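You operate a simulated robot arm through the tools that you are given. There is no shell and no other tool.

Carry out the task below with a simulated robot arm. There is one attempt and no reset: what you move stays moved.

TASK
Finish cart D's red-handled feeder: shut its cover, set 4 mm pitch, slide it home, lower the bar.
Fine: slide it without lifting it; the other feeders stay.

The check looks at the end state, three seconds after you hand in, the way a careful person would. Anything else that was tipped, shoved, dropped, spilled or broken makes it a failure. Lids that push on must go on centred and level and be pressed home; caps that screw on are set level and turned clockwise until they are tight.

THE ROBOT
A 6-joint arm with a fingered hand, fixed in place. Base frame: the origin is on the floor under the middle of its stand, x ahead of it, y to its left, z up. Lengths are in cm, angles in degrees, forces in N, time in s.
With the tool pointing down near the work surface it reaches from about 10 to 78 cm from the base axis. Its first joint turns from -166.0 to 166.0 degrees. Payload 5 kg.
Tool frame: the origin (TCP) lies between the finger pads and is the grasp point; the fingertips stand 3.6 cm ahead of it; z points along the fingers, y is the line along which they close. The gripper opens to 12 cm; its body begins 4.2 cm behind the TCP. The gripper is a hand of 4 fingers: y runs from the thumb to the fingers, the wrist lies at [-1.9, -12.3, -21.1] in the tool frame, and closing takes about 1.5 s.
Orientation is that of the tool frame in the base frame, as a unit quaternion [x, y, z, w]. With the fingers straight down and the wrist toward the robot, the tool's x, y and z point along [0, 1, 0], [1, 0, 0] and [0, 0, -1] of the base frame.

THE INTERFACE
- The arm moves only by the tool move_arm. Its argument "targets" is a list of rows, each a list of 6 numbers: the shift along the tool's x, y, z in cm, then the turn, a rotation vector about the tool's x, y, z in degrees. In form: [[tx, ty, tz, ax, ay, az], ...]. A call has 1 to 20 rows; each row is the pose to reach, as a shift and turn from the pose commanded when the call began, along the tool's axes at that moment. "fingers" is the closure, from 0 (fully open) to 1 (shut), set as the call begins (left out, the last holds). Each row takes 0.2 s and may step no farther than 5 cm and 8.6 degrees from the row before; otherwise, or with a gripper value out of range, the whole call is refused. Where a pose cannot be reached the arm comes as near as it can. A force on the tool above 40 N (or 10 N above the force at the start of the call, whichever is more), or a blocked arm, ends the call early, and 0.2 s more pass. The fingers move at their own pace (about 4.5 cm/s each) and stop on an object; they squeeze with about 29 N. The grip force told is the motor's: it shows also when the fingers shut on nothing. Time passes only in rows, and 0.2 s behind the last, so rows that repeat a pose let the fingers close. It gives the time, the measured TCP pose, the force on the tool (base axes), the opening and the grip force at its end, in the units of the frame above (readings bear some noise), with the torque about the TCP (base axes, N m) and any sound that the robot's microphone picked up.
- Cameras (640 x 400 px; columns grow to the right, rows downward): "scene" is fixed at [40.19, 64.98, 150.32]; the picture's right is [-0.99, -0.12, 0.00], its down [-0.09, 0.70, -0.71] and it looks along [0.09, -0.70, -0.71] (base axes); focal length 343 px, centre (320, 200). "wrist" rides on the gripper at [7.2, -10.1, -14.2] in the tool frame; the picture's right is [-0.79, 0.29, -0.54], its down [-0.56, -0.70, 0.44] and it looks along [-0.25, 0.65, 0.71] (tool axes); focal length 280 px, centre (320, 200).
- get_image(camera): a new picture of that camera. The clock stands still meanwhile.
- lift_body(by): slides the trunk up (or, below 0, down) by that many cm; the arm rides with it, the base frame stays. It gives what a move gives, with no picture.
- move_fingers(index, middle, ring, thumb_bend, thumb_turn): sets how far each is bent, from 0 (flat) to 1 (curled in); at 0.3 the hand is open as for a grip, at 0.7 the pads meet at the TCP. One left out holds its place. A second passes; each finger stops where it meets its share of the squeeze, and holds until it gets a number again. A gripper value or a shape takes the hand back. It gives what a move gives, with no picture; readings hold the bend of each and the force on the fingers (four entries, about 0 where the hand has none), thumb and palm. thumb_turn goes from beside the hand (0) to across from the fingers (1), as for a grip.
- grasp_type(shape): the hand has 4 fingers and takes this shape, open, in about a second: jaw (thumb against the fingers, like two jaws); tri (thumb and two fingers); tip (a fingertip pinch); poke (one finger out to press); point (the index stretched); flat (the hand flat); cup (the hand cupped); fist (a fist). The gripper value then closes the fingers along that shape, each until it touches; the sizes above hold for jaw. It gives what a move gives, with no picture.
- point_at(camera, pixels): there is no depth. For up to 12 entries [column, row, z] of the newest picture of that camera ("zoom" is the newest enlarged one), the place [x, y] in the base frame at which the ray of that pixel passes the height z, good to about 0.2 cm. The clock stands still meanwhile.
- inspect(camera, box): a new picture of the part [left, top, right, bottom] of that camera's present view, enlarged. The clock stands still meanwhile.
- finish_job(): hands the job in; it is judged then, once.

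Leave the gripper open and the arm clear of the work at the hand-in unless told otherwise.

The tools are called after ">>>" by a JSON object that holds its "name" and its "arguments". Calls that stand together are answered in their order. move_arm: Moves the arm, as the interface text tells. Its arguments: {"type":"object","properties":{"targets":{"type":"array"},"fingers":{"type":"number"}},"required":["targets"]} The other tools are called the same way: lift_body (by) moves the trunk up or down; grasp_type (shape) gives the hand a shape; move_fingers (index, middle, ring, thumb_bend, thumb_turn) moves the fingers one by one; get_image (camera) takes a picture; point_at (camera, pixels) gives the place at which the rays of pixels pass given heights; inspect (camera, box) takes an enlarged picture of a part of a camera's view; finish_job () hands the job in.

At the start:

```text
t: 0.0
tcp_pos: [70.9, -8.86, 104.02]
orientation: [0.707, 0.707, -0.001, 0.0]
ft_force: [-0.6, 1.0, 0.9]
wrist_torque: [0.02, 0.0, 0.01]
width: 11.99
grip_force: 0.1
shape: jaw
bend: [0.3, 0.3, 0.3, 0.3, 0.98]
finger forces: [0.0, 0.0, 0.1, 0.1, 0.0, 0.0]
trunk travel left (down, up): [-72.5, 11.5]
```

scene: 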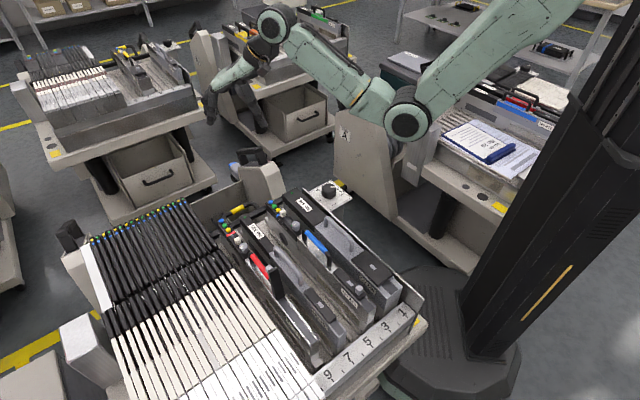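
wrist: 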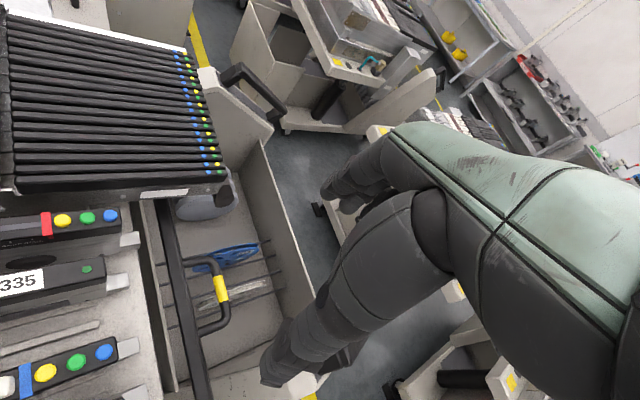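

I see several feeder carts. The closest one has a red-handled feeder (about px 262,268) and a blue-handled one (about 316,243). I'll enlarge this area and look for cart labels before I move anything.

>>> {"name": "inspect", "arguments": {"camera": "scene", "box": [200, 170, 440, 320]}}

>>> {"name": "inspect", "arguments": {"camera": "scene", "box": [200, 250, 440, 400]}}

>>> {"name": "inspect", "arguments": {"camera": "scene", "box": [320, 60, 560, 210]}}

>>> {"name": "inspect", "arguments": {"camera": "scene", "box": [0, 0, 360, 225]}}

>>> {"name": "inspect", "arguments": {"camera": "wrist", "box": [0, 180, 320, 400]}}

```text
2.67 times, centred on (320, 245) of scene
```

zoom: 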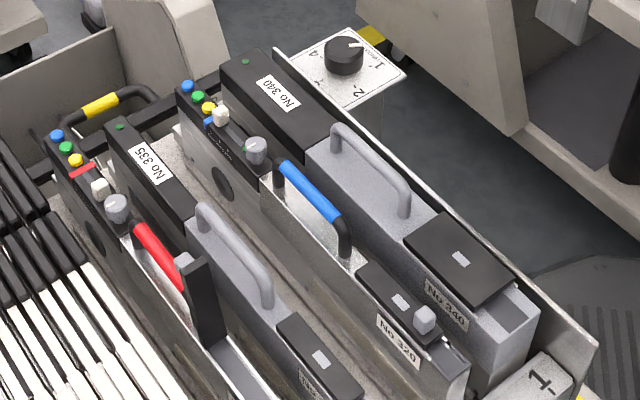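

```text
2.67 times, centred on (320, 325) of scene
```

zoom: 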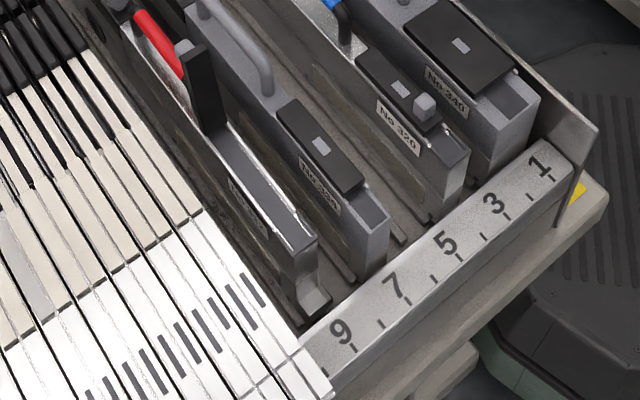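

```text
2.67 times, centred on (440, 135) of scene
```

zoom: 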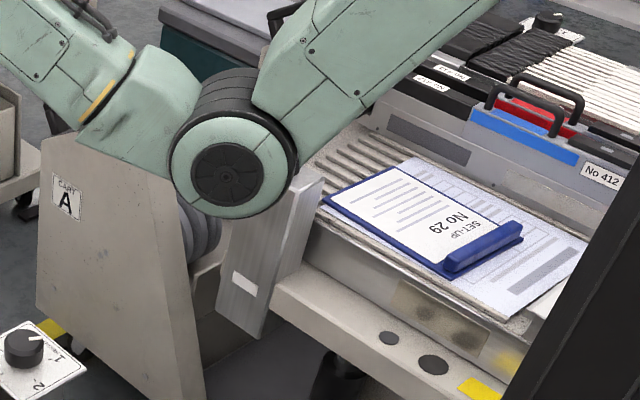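

```text
1.78 times, centred on (180, 112) of scene
```

zoom: 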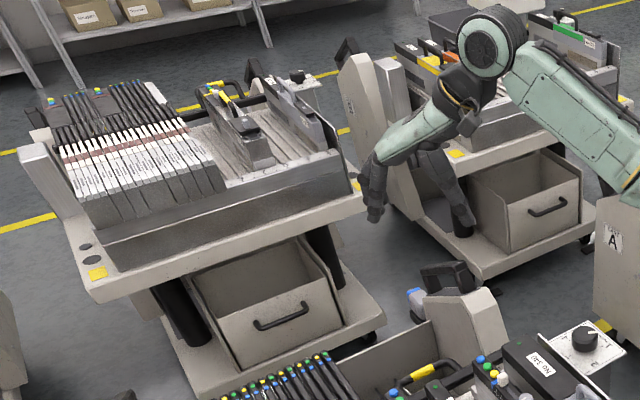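

```text
1.82 times, centred on (160, 290) of wrist
```

zoom: 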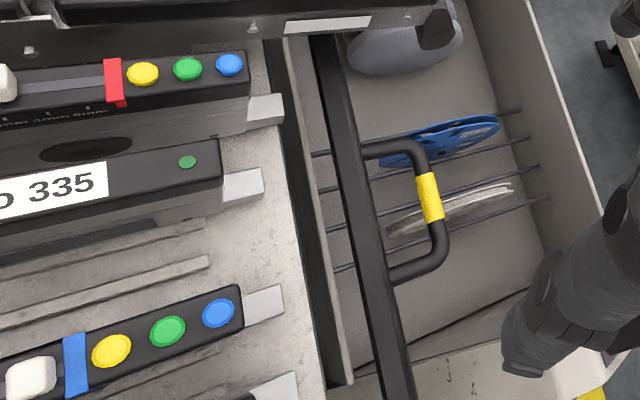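

The near cart holds one red-handled feeder with its black cover standing up (about px 272,288), plus a blue one and two grey ones. I still need to confirm which cart is D, and see the pitch slider, the rear bar and the dial more closely.

>>> {"name": "inspect", "arguments": {"camera": "scene", "box": [210, 195, 290, 245]}}

>>> {"name": "inspect", "arguments": {"camera": "scene", "box": [230, 240, 310, 290]}}

>>> {"name": "inspect", "arguments": {"camera": "scene", "box": [260, 280, 356, 340]}}

>>> {"name": "inspect", "arguments": {"camera": "scene", "box": [290, 165, 370, 215]}}

>>> {"name": "inspect", "arguments": {"camera": "scene", "box": [0, 210, 160, 310]}}

>>> {"name": "inspect", "arguments": {"camera": "scene", "box": [0, 300, 160, 400]}}

>>> {"name": "inspect", "arguments": {"camera": "wrist", "box": [0, 190, 160, 290]}}

```text
8.00 times, centred on (250, 220) of scene
```

zoom: 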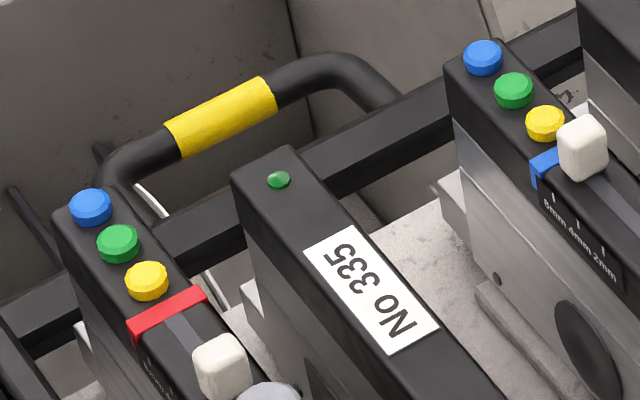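

```text
8.00 times, centred on (270, 265) of scene
```

zoom: 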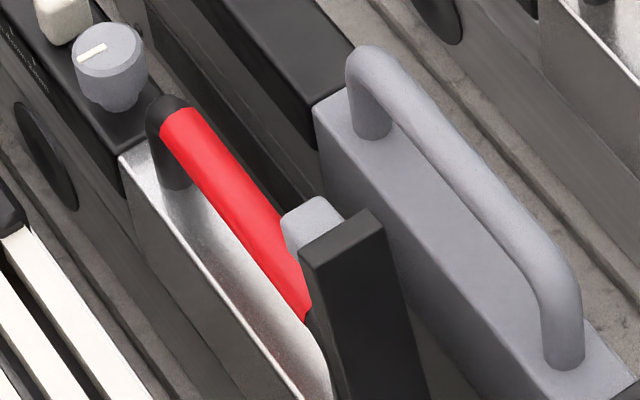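

```text
6.67 times, centred on (308, 310) of scene
```

zoom: 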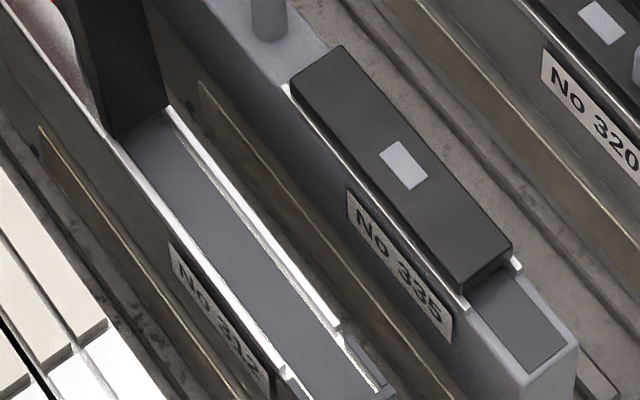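

```text
8.00 times, centred on (330, 190) of scene
```

zoom: 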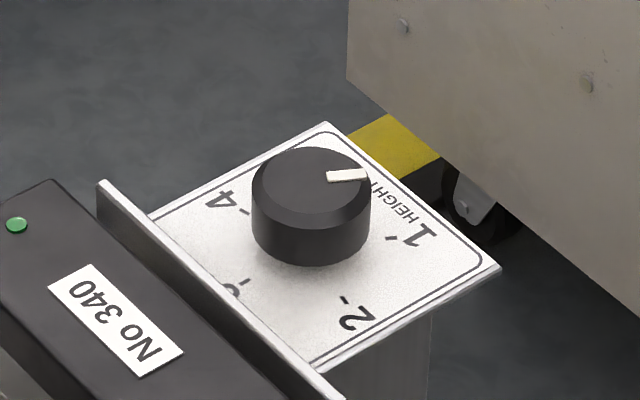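

```text
4.00 times, centred on (80, 260) of scene
```

zoom: 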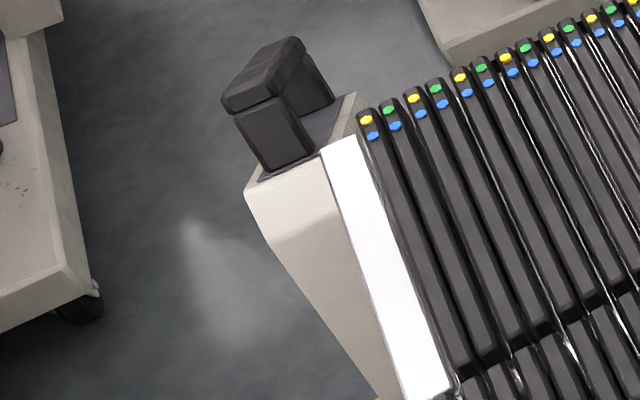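

```text
4.00 times, centred on (80, 350) of scene
```

zoom: 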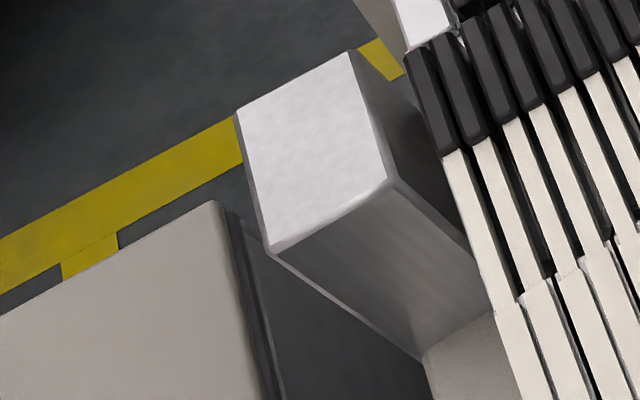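

```text
4.00 times, centred on (80, 240) of wrist
```

zoom: 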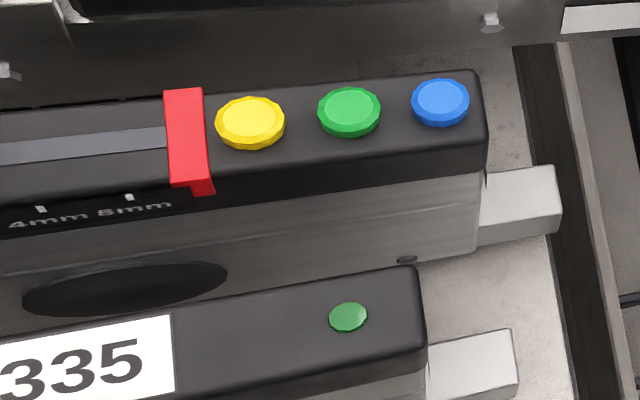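

The near cart's red feeder reads No 312 and has a pitch slider marked 2/4/8 mm. The dial beside it says HEIGHT. Next I'll turn pixels into positions at a few heights to find out where things are.

>>> {"name": "get_image", "arguments": {"camera": "scene"}}

>>> {"name": "point_at", "arguments": {"camera": "scene", "pixels": [[328, 190, 70], [328, 190, 80], [328, 190, 90], [262, 268, 80], [262, 268, 90], [262, 268, 100], [340, 375, 80], [340, 375, 90], [405, 308, 80], [240, 209, 80], [240, 209, 90], [240, 209, 100]]}}

>>> {"name": "get_image", "arguments": {"camera": "wrist"}}

>>> {"name": "point_at", "arguments": {"camera": "wrist", "pixels": [[110, 215, 70], [110, 215, 80], [110, 215, 90], [221, 289, 70], [221, 289, 80], [221, 289, 90]]}}

```text
taken
```

scene: 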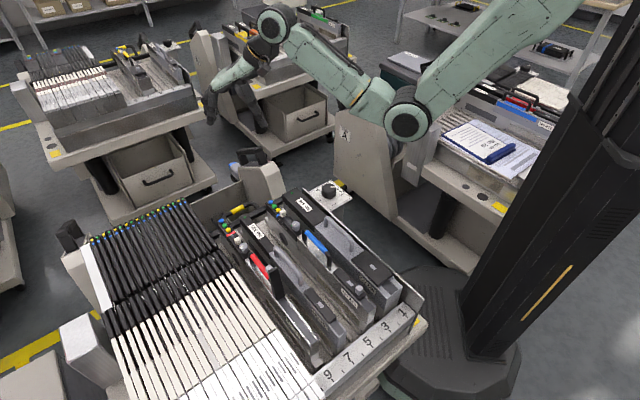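

```text
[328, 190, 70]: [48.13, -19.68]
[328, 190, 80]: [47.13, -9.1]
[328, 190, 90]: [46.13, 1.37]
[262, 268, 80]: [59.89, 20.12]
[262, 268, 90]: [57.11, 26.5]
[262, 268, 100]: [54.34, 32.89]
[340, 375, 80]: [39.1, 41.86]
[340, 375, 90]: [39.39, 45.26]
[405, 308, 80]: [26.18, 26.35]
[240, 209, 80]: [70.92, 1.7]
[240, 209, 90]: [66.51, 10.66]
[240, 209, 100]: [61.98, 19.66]
```

```text
taken
```

wrist: 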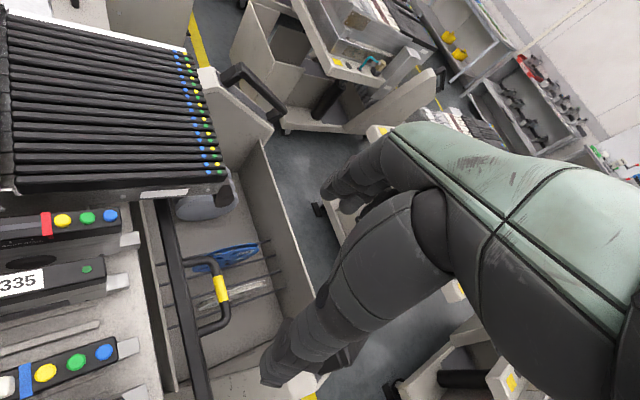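

```text
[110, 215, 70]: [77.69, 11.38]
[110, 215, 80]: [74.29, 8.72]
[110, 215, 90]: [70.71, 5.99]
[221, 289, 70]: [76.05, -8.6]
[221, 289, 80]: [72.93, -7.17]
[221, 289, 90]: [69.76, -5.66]
```

The yellow-gripped bar handle sits near (76,-9,69). The red feeder's rear end is near (74,8,82), and the feeders run diagonally toward the number strip near the robot. I'll bring the hand back and left at its present height, about 20 cm above everything, so the wrist camera can look down the red feeder.

>>> {"name": "move_arm", "arguments": {"targets": [[2.5, -3, 0, 0, 0, 0], [5, -6, 0, 0, 0, 0], [7.5, -9, 0, 0, 0, 0], [10, -12, 0, 0, 0, 0], [12.5, -15, 0, 0, 0, 0], [15, -18, 0, 0, 0, 0], [17.5, -21, 0, 0, 0, 0], [20, -24, 0, 0, 0, 0]]}}

>>> {"name": "get_image", "arguments": {"camera": "wrist"}}

>>> {"name": "get_image", "arguments": {"camera": "scene"}}

```text
t: 1.8
tcp_pos: [46.67, 11.19, 104.11]
orientation: [0.707, 0.707, 0.001, 0.0]
ft_force: [-0.5, -0.2, 0.4]
wrist_torque: [-0.01, -0.03, 0.01]
width: 11.99
grip_force: 0.1
shape: jaw
bend: [0.3, 0.3, 0.3, 0.3, 0.98]
finger forces: [0.0, 0.0, 0.0, 0.1, 0.1, 0.0]
trunk travel left (down, up): [-72.5, 11.5]
```

```text
taken
```

wrist: 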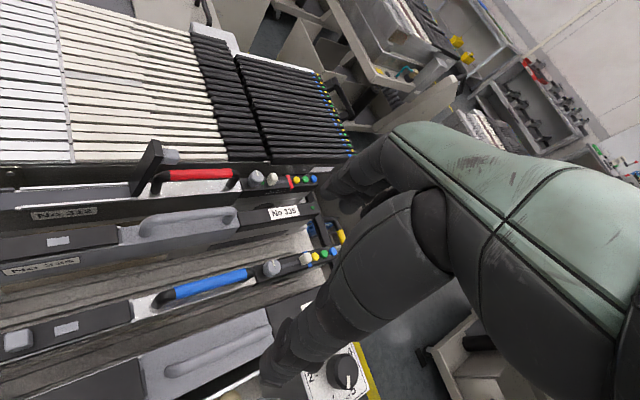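

```text
taken
```

scene: 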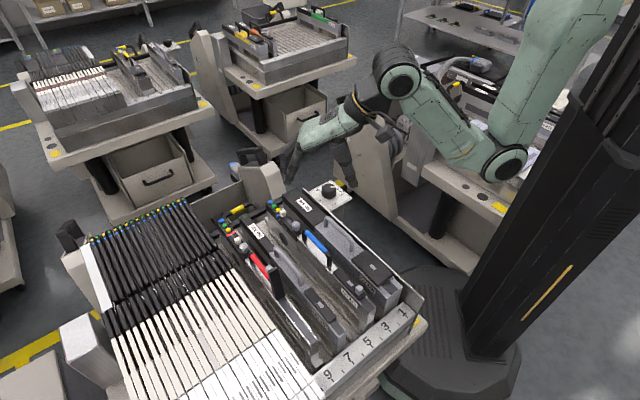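

From here the wrist camera looks along the feeders. I'll zoom in on the red feeder and its neighbours.

>>> {"name": "inspect", "arguments": {"camera": "wrist", "box": [0, 130, 200, 255]}}

>>> {"name": "inspect", "arguments": {"camera": "wrist", "box": [160, 130, 360, 255]}}

>>> {"name": "inspect", "arguments": {"camera": "wrist", "box": [0, 240, 256, 400]}}

>>> {"name": "inspect", "arguments": {"camera": "wrist", "box": [220, 160, 316, 220]}}

```text
3.20 times, centred on (100, 192) of wrist
```

zoom: 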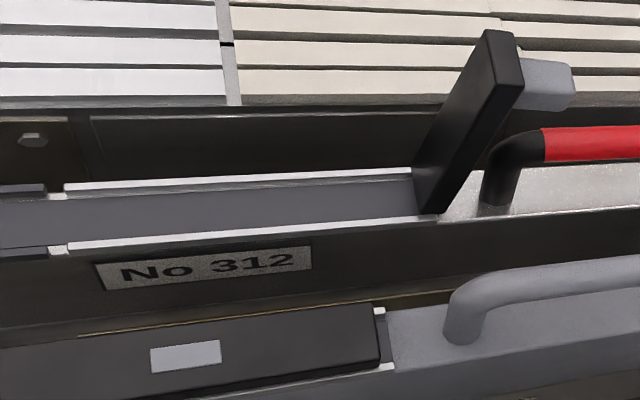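

```text
3.20 times, centred on (260, 192) of wrist
```

zoom: 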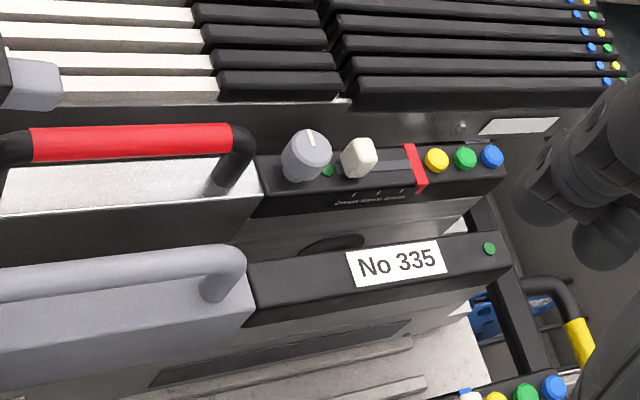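

```text
2.50 times, centred on (128, 320) of wrist
```

zoom: 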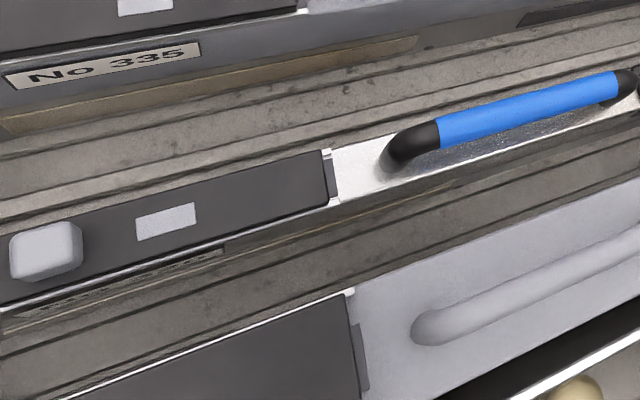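

```text
6.67 times, centred on (268, 190) of wrist
```

zoom: 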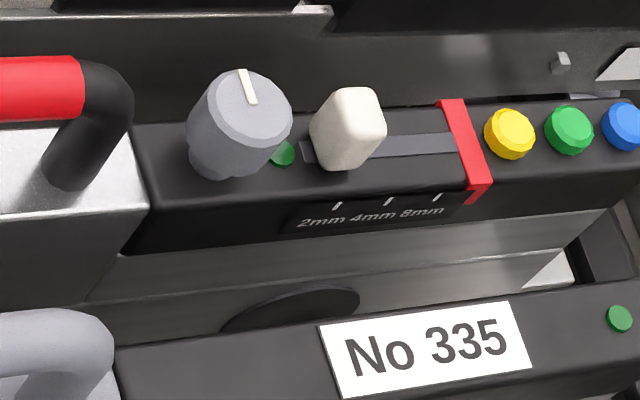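

The white slider sits at 2 mm, so it has to move to the middle mark. The cover has a grey latch at its free end and swings forward to close. I'll now triangulate the key points from both cameras.

>>> {"name": "point_at", "arguments": {"camera": "wrist", "pixels": [[169.4, 175.3, 85], [232.5, 172.2, 85], [151.6, 141, 95], [162.5, 155, 95], [131, 190, 85], [137, 196, 85], [272, 179, 85], [313, 178, 80], [258, 179, 85], [1, 195, 85], [312.8, 206, 80], [345, 250, 80]]}}

>>> {"name": "point_at", "arguments": {"camera": "wrist", "pixels": [[169.4, 175.3, 75], [232.5, 172.2, 75], [151.6, 141, 85], [162.5, 155, 85], [131, 190, 75], [137, 196, 75], [272, 179, 75], [313, 178, 70], [258, 179, 75], [1, 195, 75], [312.8, 206, 70], [345, 250, 70]]}}

>>> {"name": "point_at", "arguments": {"camera": "scene", "pixels": [[251.25, 253.75, 85], [268.1, 278.75, 85], [276.25, 266.9, 95], [267.5, 272, 95], [238, 241, 85], [221.3, 221, 85], [244.5, 248, 85], [278, 300, 85], [285, 296, 85], [316, 340, 85], [270.5, 202.5, 80], [245, 217.5, 80]]}}

>>> {"name": "point_at", "arguments": {"camera": "scene", "pixels": [[251.25, 253.75, 75], [268.1, 278.75, 75], [276.25, 266.9, 85], [267.5, 272, 85], [238, 241, 75], [221.3, 221, 75], [244.5, 248, 75], [278, 300, 75], [285, 296, 75], [316, 340, 75], [270.5, 202.5, 70], [245, 217.5, 70]]}}

```text
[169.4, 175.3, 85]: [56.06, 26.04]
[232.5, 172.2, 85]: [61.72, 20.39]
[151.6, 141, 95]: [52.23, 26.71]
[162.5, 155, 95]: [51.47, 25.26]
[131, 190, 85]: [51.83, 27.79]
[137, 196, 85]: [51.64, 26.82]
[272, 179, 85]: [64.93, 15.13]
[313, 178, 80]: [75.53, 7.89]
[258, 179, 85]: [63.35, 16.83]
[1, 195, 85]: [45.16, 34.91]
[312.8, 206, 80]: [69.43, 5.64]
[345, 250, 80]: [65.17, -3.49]
```

```text
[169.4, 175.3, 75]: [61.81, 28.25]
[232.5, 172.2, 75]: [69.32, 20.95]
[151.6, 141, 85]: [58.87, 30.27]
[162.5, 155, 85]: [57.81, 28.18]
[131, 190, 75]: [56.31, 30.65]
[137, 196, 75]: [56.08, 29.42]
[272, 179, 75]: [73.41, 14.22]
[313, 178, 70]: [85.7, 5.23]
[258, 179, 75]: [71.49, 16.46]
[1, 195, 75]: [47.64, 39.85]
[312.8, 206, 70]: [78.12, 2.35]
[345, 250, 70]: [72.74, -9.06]
```

```text
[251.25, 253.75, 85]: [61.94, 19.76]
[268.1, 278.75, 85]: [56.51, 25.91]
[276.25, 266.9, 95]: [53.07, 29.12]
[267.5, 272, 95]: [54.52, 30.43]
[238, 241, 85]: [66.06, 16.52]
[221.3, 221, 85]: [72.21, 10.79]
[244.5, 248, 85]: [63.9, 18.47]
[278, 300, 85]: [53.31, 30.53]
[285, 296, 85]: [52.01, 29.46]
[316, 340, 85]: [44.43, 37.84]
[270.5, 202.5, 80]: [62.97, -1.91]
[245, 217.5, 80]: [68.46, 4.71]
```

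```text
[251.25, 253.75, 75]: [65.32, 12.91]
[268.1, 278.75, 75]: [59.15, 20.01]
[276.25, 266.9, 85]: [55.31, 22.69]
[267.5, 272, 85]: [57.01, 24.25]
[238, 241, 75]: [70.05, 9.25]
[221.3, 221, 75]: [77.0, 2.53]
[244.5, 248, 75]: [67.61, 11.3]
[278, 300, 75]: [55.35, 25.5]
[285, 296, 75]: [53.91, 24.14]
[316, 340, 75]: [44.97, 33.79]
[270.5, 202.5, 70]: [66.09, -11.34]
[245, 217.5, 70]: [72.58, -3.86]
```

Triangulation gives these positions:
- Red handle runs from (56.3,26,85) to (61.7,20,85).
- Slider is at (66.7,15,83).
- Cover hinge is at (53.4,28,81) and its top edge at (54.7,27,91).
- Feeder axis runs about -45° in the base frame.

I'll turn the hand 45° so its closing line is across the feeders, and move it back a little for a good working view. It stays high.

>>> {"name": "move_arm", "arguments": {"targets": [[-1, -1, 0, 0, 0, -7.5], [-2, -2, 0, 0, 0, -15], [-3, -3, 0, 0, 0, -22.5], [-4, -4, 0, 0, 0, -30], [-5, -5, 0, 0, 0, -37.5], [-6, -6, 0, 0, 0, -45]]}}

>>> {"name": "get_image", "arguments": {"camera": "wrist"}}

```text
t: 3.2
tcp_pos: [40.95, 5.13, 104.14]
orientation: [0.381, 0.924, 0.001, 0.001]
ft_force: [-0.8, -0.5, -0.2]
wrist_torque: [0.02, -0.02, 0.01]
width: 11.97
grip_force: 0.1
shape: jaw
bend: [0.3, 0.3, 0.3, 0.3, 0.98]
finger forces: [0.0, 0.0, 0.0, 0.1, 0.0, 0.0]
trunk travel left (down, up): [-72.5, 11.5]
```

```text
taken
```

wrist: 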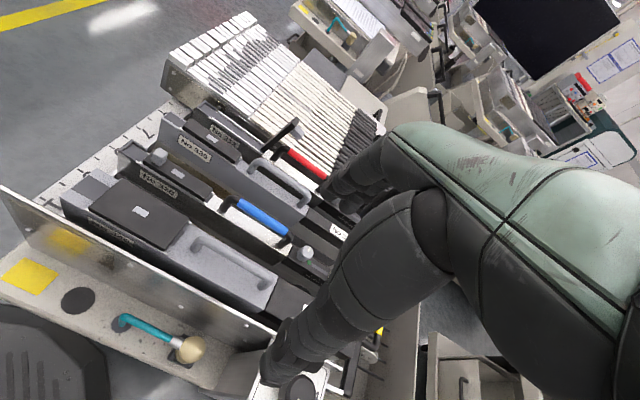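

The hand is now square to the feeders. I'll zoom in on the front ends and the red feeder.

>>> {"name": "inspect", "arguments": {"camera": "wrist", "box": [40, 90, 360, 290]}}

>>> {"name": "inspect", "arguments": {"camera": "wrist", "box": [20, 90, 180, 190]}}

>>> {"name": "inspect", "arguments": {"camera": "wrist", "box": [180, 90, 340, 190]}}

>>> {"name": "inspect", "arguments": {"camera": "wrist", "box": [0, 250, 240, 400]}}

```text
2.00 times, centred on (200, 190) of wrist
```

zoom: 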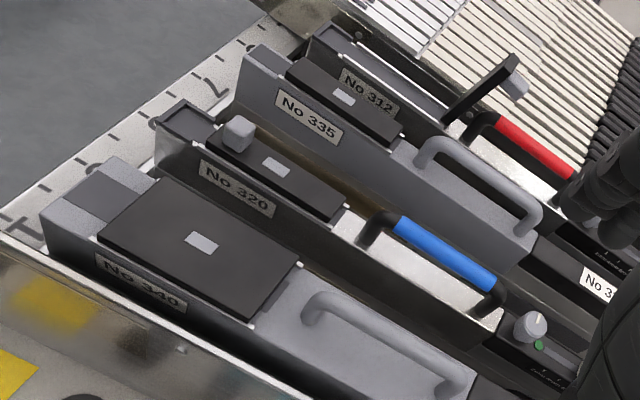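

```text
4.00 times, centred on (100, 140) of wrist
```

zoom: 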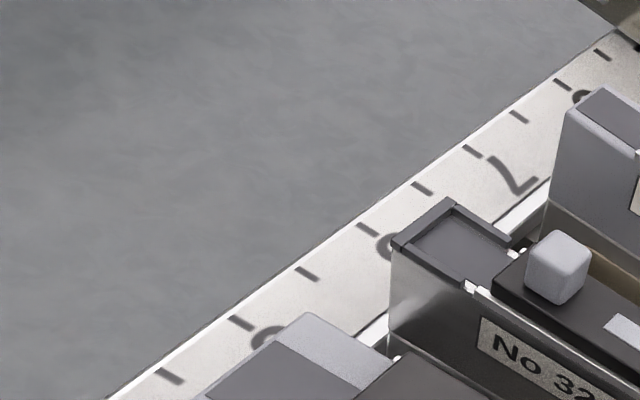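

```text
4.00 times, centred on (260, 140) of wrist
```

zoom: 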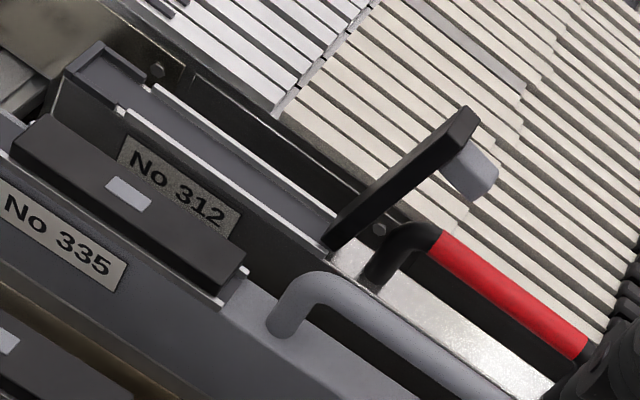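

```text
2.67 times, centred on (120, 325) of wrist
```

zoom: 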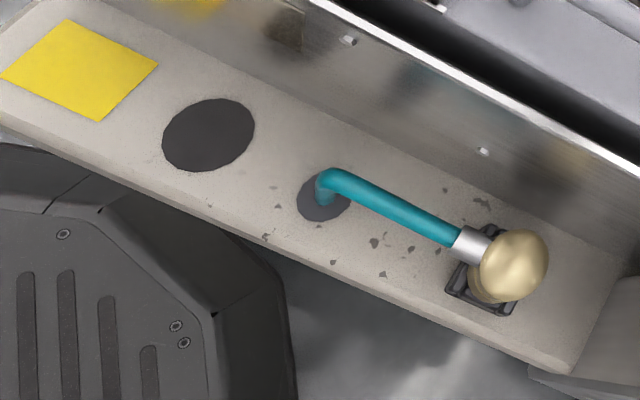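

The red feeder (No 312) looks set back from the strip compared with its neighbours. I'll measure the front-end corners of all four feeders to get the home line.

>>> {"name": "point_at", "arguments": {"camera": "wrist", "pixels": [[205, 100.5, 81], [196.3, 108, 81], [171.3, 111.8, 81], [161.8, 118, 81], [131.8, 139.3, 81], [118, 150.8, 81], [96.5, 168.5, 81], [62.5, 195, 81], [180, 345, 75], [205, 330, 75], [155, 140, 68], [45, 195, 68]]}}

>>> {"name": "point_at", "arguments": {"camera": "wrist", "pixels": [[205, 100.5, 77], [196.3, 108, 77], [171.3, 111.8, 77], [161.8, 118, 77], [131.8, 139.3, 77], [118, 150.8, 77], [96.5, 168.5, 77], [62.5, 195, 77]]}}

>>> {"name": "inspect", "arguments": {"camera": "scene", "box": [280, 290, 440, 390]}}

```text
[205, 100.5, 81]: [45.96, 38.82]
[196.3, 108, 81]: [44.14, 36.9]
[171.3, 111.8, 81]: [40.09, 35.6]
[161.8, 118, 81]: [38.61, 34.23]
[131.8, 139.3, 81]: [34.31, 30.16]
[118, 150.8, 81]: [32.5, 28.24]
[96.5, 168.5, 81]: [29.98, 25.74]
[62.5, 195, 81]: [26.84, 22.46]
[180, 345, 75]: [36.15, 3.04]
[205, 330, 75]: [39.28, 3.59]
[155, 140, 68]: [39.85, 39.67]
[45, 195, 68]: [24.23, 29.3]
```

```text
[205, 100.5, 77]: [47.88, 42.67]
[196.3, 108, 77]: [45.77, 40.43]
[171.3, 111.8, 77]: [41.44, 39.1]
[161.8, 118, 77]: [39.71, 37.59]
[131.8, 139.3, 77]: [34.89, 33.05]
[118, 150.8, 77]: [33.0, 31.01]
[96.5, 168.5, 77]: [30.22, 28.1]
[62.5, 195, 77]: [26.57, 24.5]
```

```text
4.00 times, centred on (360, 340) of scene
```

zoom: 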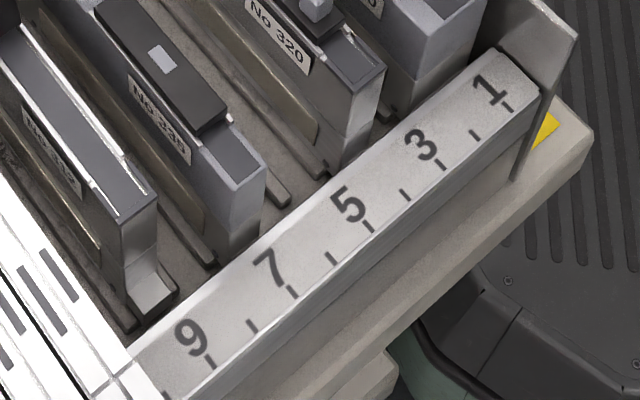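

The home line is at s≈3.0, where s is distance along the feeder axis toward the rear; the three seated feeders agree on it. The red feeder's front is at s≈5.1, so it needs about 2 cm toward the number strip. Next I'll travel along the axis to the rear, still high, to study the bar.

>>> {"name": "move_arm", "arguments": {"targets": [[-4.5, 0.2, 0, 0, 0, 0], [-9, 0.4, 0, 0, 0, 0], [-13.5, 0.6, 0, 0, 0, 0], [-18, 0.8, 0, 0, 0, 0], [-22.5, 1, 0, 0, 0, 0], [-27, 1.2, 0, 0, 0, 0], [-31.5, 1.3, 0, 0, 0, 0], [-35, 1.3, 0, 0, 0, 0]]}}

>>> {"name": "get_image", "arguments": {"camera": "wrist"}}

>>> {"name": "get_image", "arguments": {"camera": "scene"}}

```text
t: 5.0
tcp_pos: [66.79, -18.75, 104.11]
orientation: [0.382, 0.924, 0.0, 0.001]
ft_force: [-0.1, -0.1, -1.1]
wrist_torque: [0.02, 0.0, 0.01]
width: 11.97
grip_force: 0.0
shape: jaw
bend: [0.3, 0.3, 0.3, 0.3, 0.98]
finger forces: [0.1, 0.1, 0.0, 0.0, 0.0, 0.0]
trunk travel left (down, up): [-72.5, 11.5]
```

```text
taken
```

wrist: 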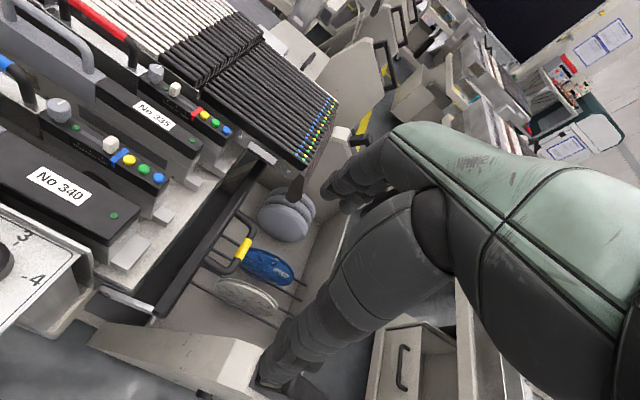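

```text
taken
```

scene: 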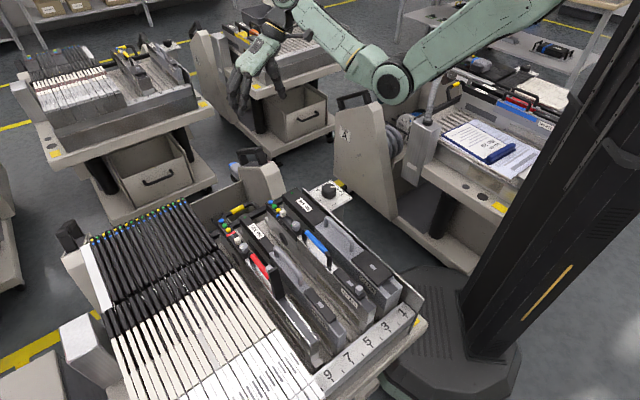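

This view shows the rear well: the black bar running across behind the feeders, with the yellow-gripped handle sticking out behind it. I'll zoom in on the bar, its ends and the feeder tabs.

>>> {"name": "inspect", "arguments": {"camera": "wrist", "box": [90, 130, 330, 330]}}

>>> {"name": "inspect", "arguments": {"camera": "wrist", "box": [100, 190, 260, 330]}}

>>> {"name": "inspect", "arguments": {"camera": "wrist", "box": [200, 110, 320, 200]}}

>>> {"name": "inspect", "arguments": {"camera": "wrist", "box": [130, 60, 250, 150]}}

>>> {"name": "inspect", "arguments": {"camera": "wrist", "box": [0, 200, 160, 340]}}

```text
2.00 times, centred on (210, 230) of wrist
```

zoom: 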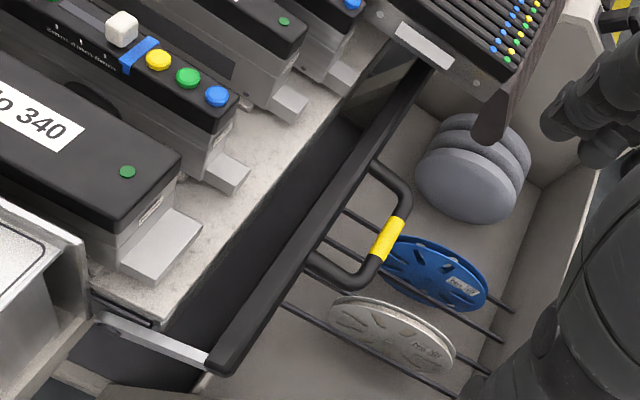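

```text
2.86 times, centred on (180, 260) of wrist
```

zoom: 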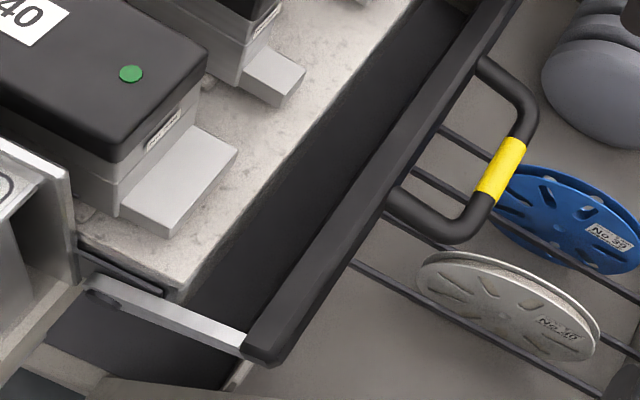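

```text
4.44 times, centred on (260, 155) of wrist
```

zoom: 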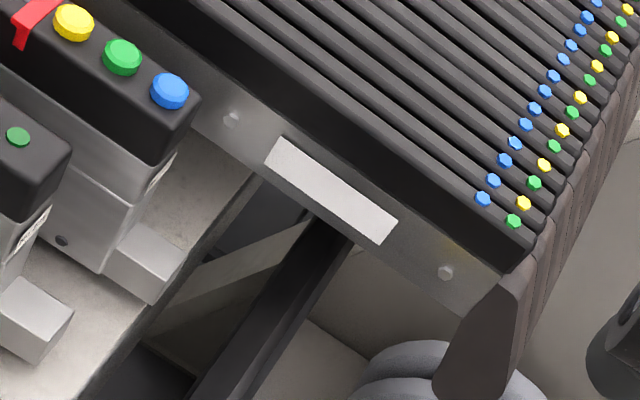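

```text
4.44 times, centred on (190, 105) of wrist
```

zoom: 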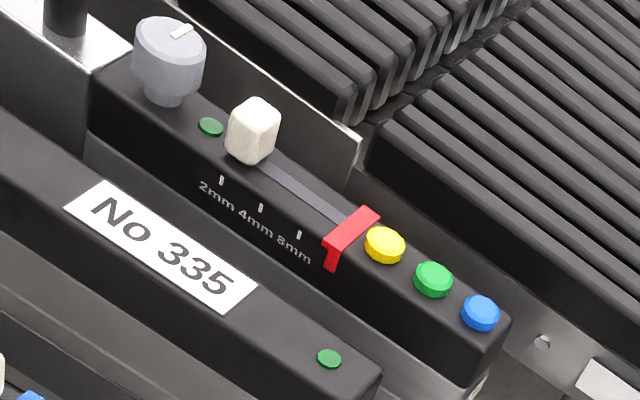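

```text
2.86 times, centred on (80, 270) of wrist
```

zoom: 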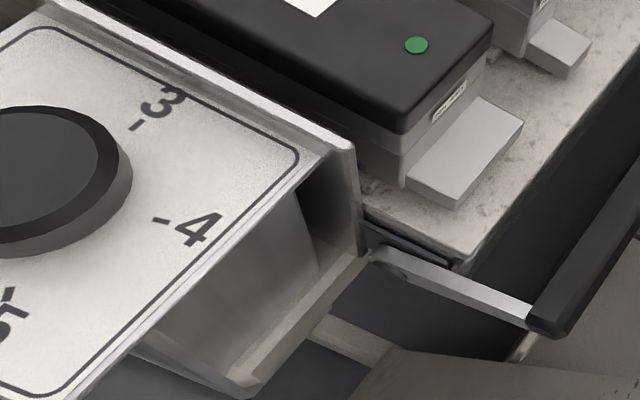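

The bar rides on swing links pivoted at the ends of the cart plates. I'll measure the bar, pivot, deck and tab heights, and the spacing of the slider marks.

>>> {"name": "point_at", "arguments": {"camera": "wrist", "pixels": [[243.3, 249, 75], [243.3, 249, 65], [206.3, 258.3, 75], [206.3, 258.3, 65], [159, 315, 75], [159, 315, 65], [101, 293, 75], [101, 293, 65], [168, 100.5, 81.5], [176.8, 106.6, 81.5], [185.3, 113.2, 81.5], [175, 90, 84]]}}

>>> {"name": "point_at", "arguments": {"camera": "scene", "pixels": [[237.5, 209.4, 75], [237.5, 209.4, 65], [260, 208.1, 75], [260, 208.1, 65]]}}

>>> {"name": "inspect", "arguments": {"camera": "scene", "box": [216, 150, 312, 210]}}

>>> {"name": "inspect", "arguments": {"camera": "scene", "box": [180, 190, 276, 250]}}

```text
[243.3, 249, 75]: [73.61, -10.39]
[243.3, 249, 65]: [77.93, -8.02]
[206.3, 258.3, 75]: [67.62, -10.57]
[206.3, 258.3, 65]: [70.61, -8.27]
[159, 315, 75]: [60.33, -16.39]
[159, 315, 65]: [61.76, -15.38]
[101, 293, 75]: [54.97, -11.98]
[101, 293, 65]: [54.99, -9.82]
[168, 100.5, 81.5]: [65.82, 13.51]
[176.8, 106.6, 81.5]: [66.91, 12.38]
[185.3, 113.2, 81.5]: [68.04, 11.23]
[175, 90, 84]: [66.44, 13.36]
```

```text
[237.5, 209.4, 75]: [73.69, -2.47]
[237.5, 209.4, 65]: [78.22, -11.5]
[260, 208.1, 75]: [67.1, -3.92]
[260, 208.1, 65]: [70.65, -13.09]
```

```text
6.67 times, centred on (264, 180) of scene
```

zoom: 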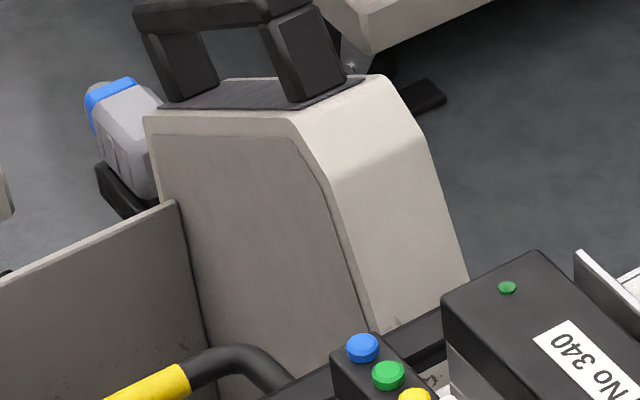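

```text
6.67 times, centred on (228, 220) of scene
```

zoom: 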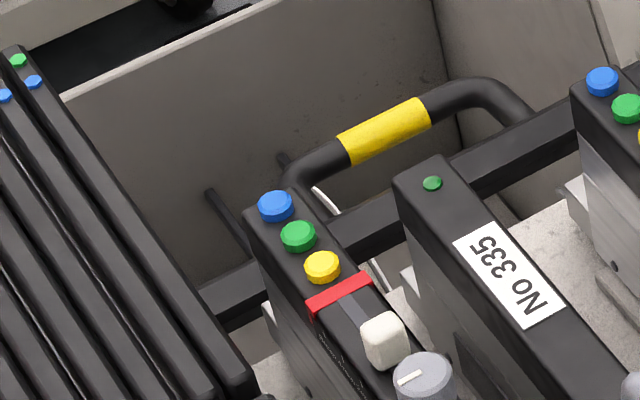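

The bar is at about z=69 and roughly 8 cm behind its pivot. To see what a lowered bar should look like, I'll examine the same mechanism on the other carts.

>>> {"name": "inspect", "arguments": {"camera": "scene", "box": [96, 20, 224, 100]}}

>>> {"name": "inspect", "arguments": {"camera": "scene", "box": [200, 0, 360, 100]}}

>>> {"name": "inspect", "arguments": {"camera": "scene", "box": [380, 20, 540, 120]}}

>>> {"name": "inspect", "arguments": {"camera": "scene", "box": [320, 100, 448, 180]}}

>>> {"name": "inspect", "arguments": {"camera": "wrist", "box": [300, 0, 620, 200]}}

```text
5.00 times, centred on (160, 60) of scene
```

zoom: 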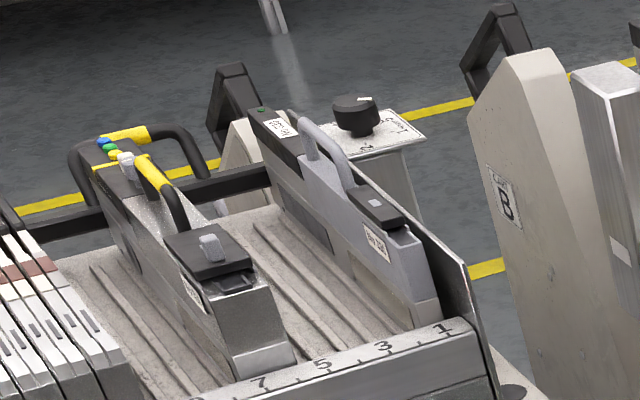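

```text
4.00 times, centred on (280, 50) of scene
```

zoom: 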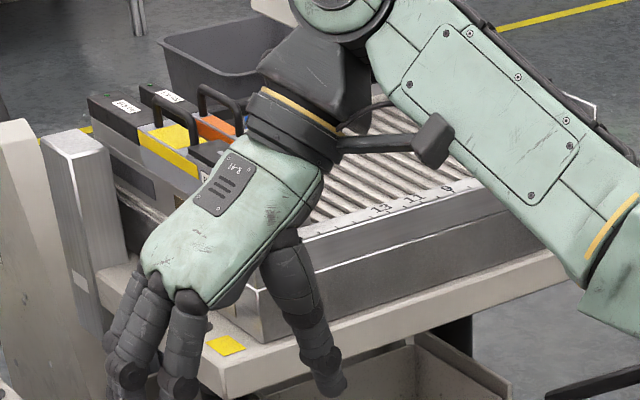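

```text
4.00 times, centred on (460, 70) of scene
```

zoom: 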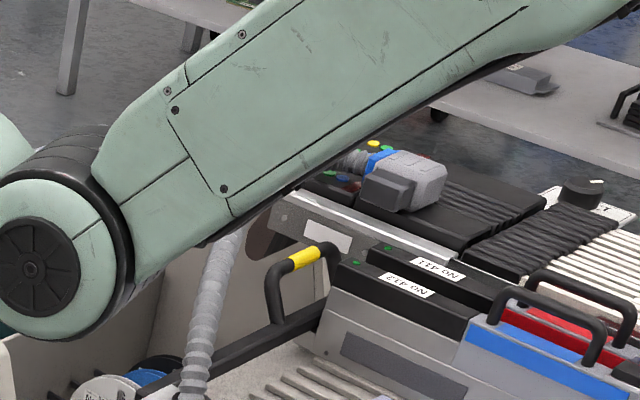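

```text
5.00 times, centred on (384, 140) of scene
```

zoom: 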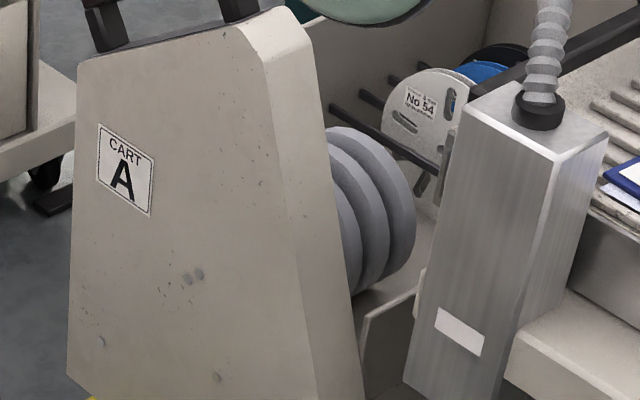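

```text
2.00 times, centred on (460, 100) of wrist
```

zoom: 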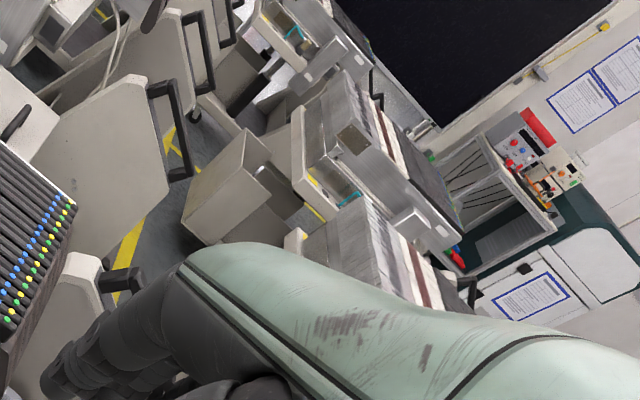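

The labels show carts A and B further off, and their bars look different from this one. I'll zoom harder on the far carts' bars to compare states.

>>> {"name": "inspect", "arguments": {"camera": "scene", "box": [104, 36, 152, 66]}}

>>> {"name": "inspect", "arguments": {"camera": "scene", "box": [420, 70, 484, 110]}}

>>> {"name": "inspect", "arguments": {"camera": "scene", "box": [220, 10, 284, 50]}}

>>> {"name": "inspect", "arguments": {"camera": "wrist", "box": [340, 0, 500, 100]}}

>>> {"name": "inspect", "arguments": {"camera": "wrist", "box": [60, 290, 300, 400]}}

```text
13.33 times, centred on (128, 51) of scene
```

zoom: 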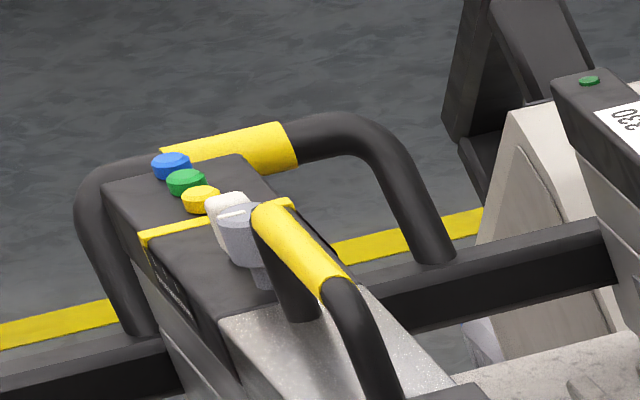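

```text
10.00 times, centred on (452, 90) of scene
```

zoom: 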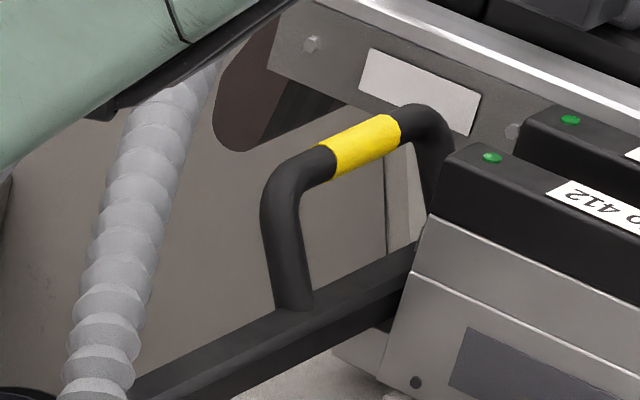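

```text
10.00 times, centred on (252, 30) of scene
```

zoom: 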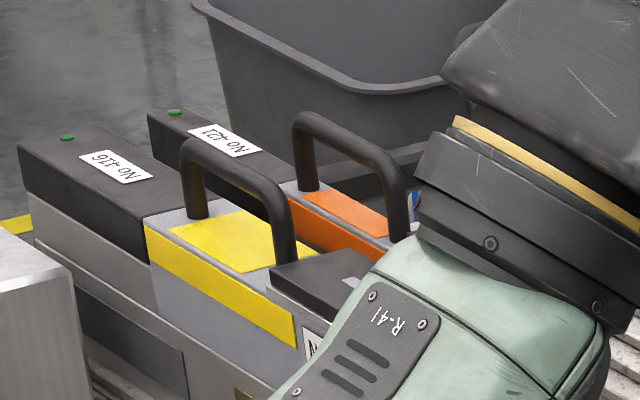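

```text
4.00 times, centred on (420, 50) of wrist
```

zoom: 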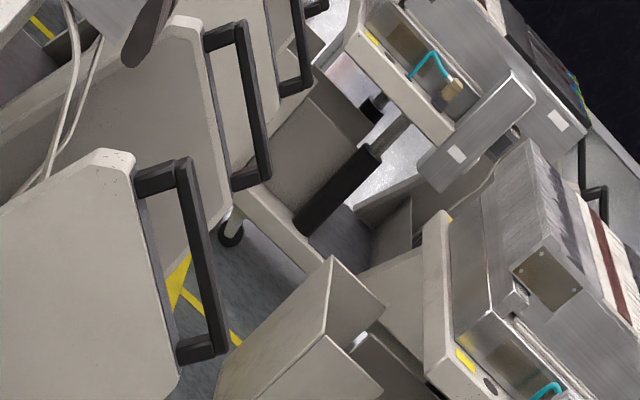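

```text
2.67 times, centred on (180, 345) of wrist
```

zoom: 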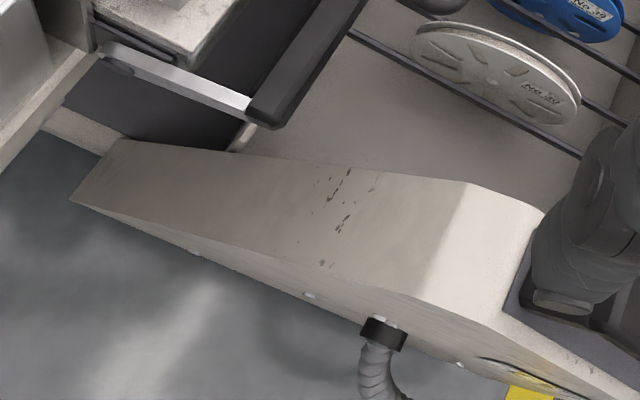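

In carts A and C the bar sits just behind the feeders with its handle pointing up. In this cart it hangs out behind, with the handle pointing back. I need the link geometry, so I'll back the hand off sideways and lower it a little for a parallax view of the pivot. That gap contains only floor.

>>> {"name": "move_arm", "arguments": {"targets": [[0, -3.9, 2.3, 0, 0, 0], [0, -7.8, 4.6, 0, 0, 0], [0, -11.7, 6.9, 0, 0, 0], [0, -15.6, 9, 0, 0, 0]]}}

>>> {"name": "get_image", "arguments": {"camera": "wrist"}}

>>> {"name": "inspect", "arguments": {"camera": "wrist", "box": [100, 100, 260, 200]}}

>>> {"name": "inspect", "arguments": {"camera": "wrist", "box": [60, 140, 300, 290]}}

```text
t: 6.0
tcp_pos: [55.49, -29.73, 95.21]
orientation: [0.382, 0.924, 0.001, 0.0]
ft_force: [-1.1, 0.0, 0.3]
wrist_torque: [0.03, 0.02, -0.02]
width: 11.99
grip_force: 0.1
shape: jaw
bend: [0.3, 0.3, 0.3, 0.3, 0.98]
finger forces: [0.0, 0.0, 0.0, 0.0, 0.0, 0.0]
trunk travel left (down, up): [-72.5, 11.5]
```

```text
taken
```

wrist: 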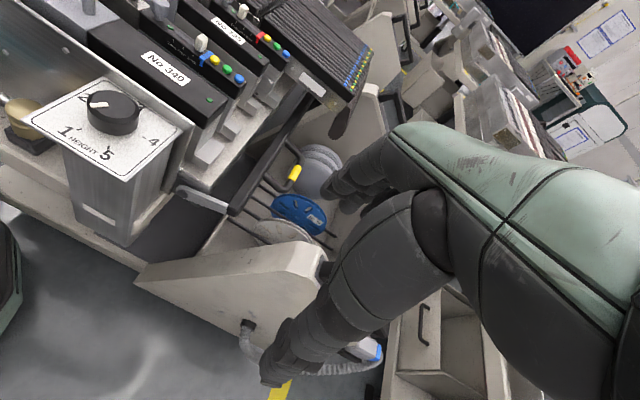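

```text
4.00 times, centred on (180, 150) of wrist
```

zoom: 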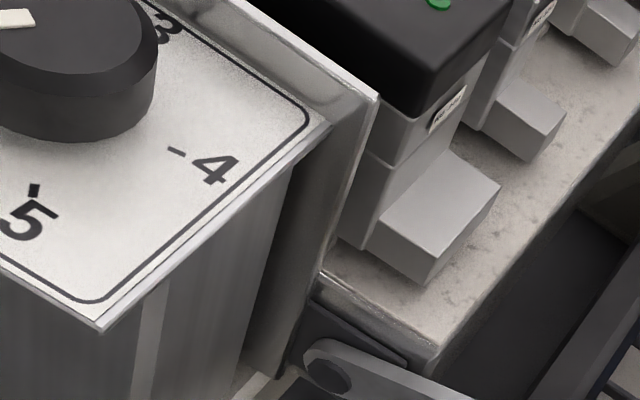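

```text
2.67 times, centred on (180, 215) of wrist
```

zoom: 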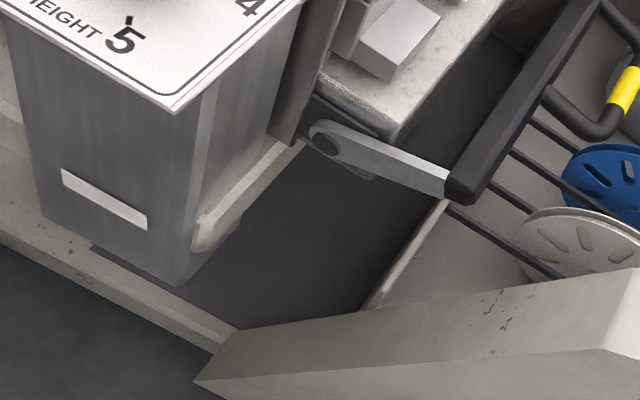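

I can see the pivot disc (about px 182,192) and the near end of the bar (about px 234,214). I'll read their rays from this view and compare with the last one.

>>> {"name": "point_at", "arguments": {"camera": "wrist", "pixels": [[182, 192.5, 75], [182, 192.5, 65], [234, 215, 75], [234, 215, 65], [294, 173, 75], [294, 173, 65], [210, 192, 72], [205.5, 171, 72], [225, 149, 72], [208, 165, 72]]}}

```text
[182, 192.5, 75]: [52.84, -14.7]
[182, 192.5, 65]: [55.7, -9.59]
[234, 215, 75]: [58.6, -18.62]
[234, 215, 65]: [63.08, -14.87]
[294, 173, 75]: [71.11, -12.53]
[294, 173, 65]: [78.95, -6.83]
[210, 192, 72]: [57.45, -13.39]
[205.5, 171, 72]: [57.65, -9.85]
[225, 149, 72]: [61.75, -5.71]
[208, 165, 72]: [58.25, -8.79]
```

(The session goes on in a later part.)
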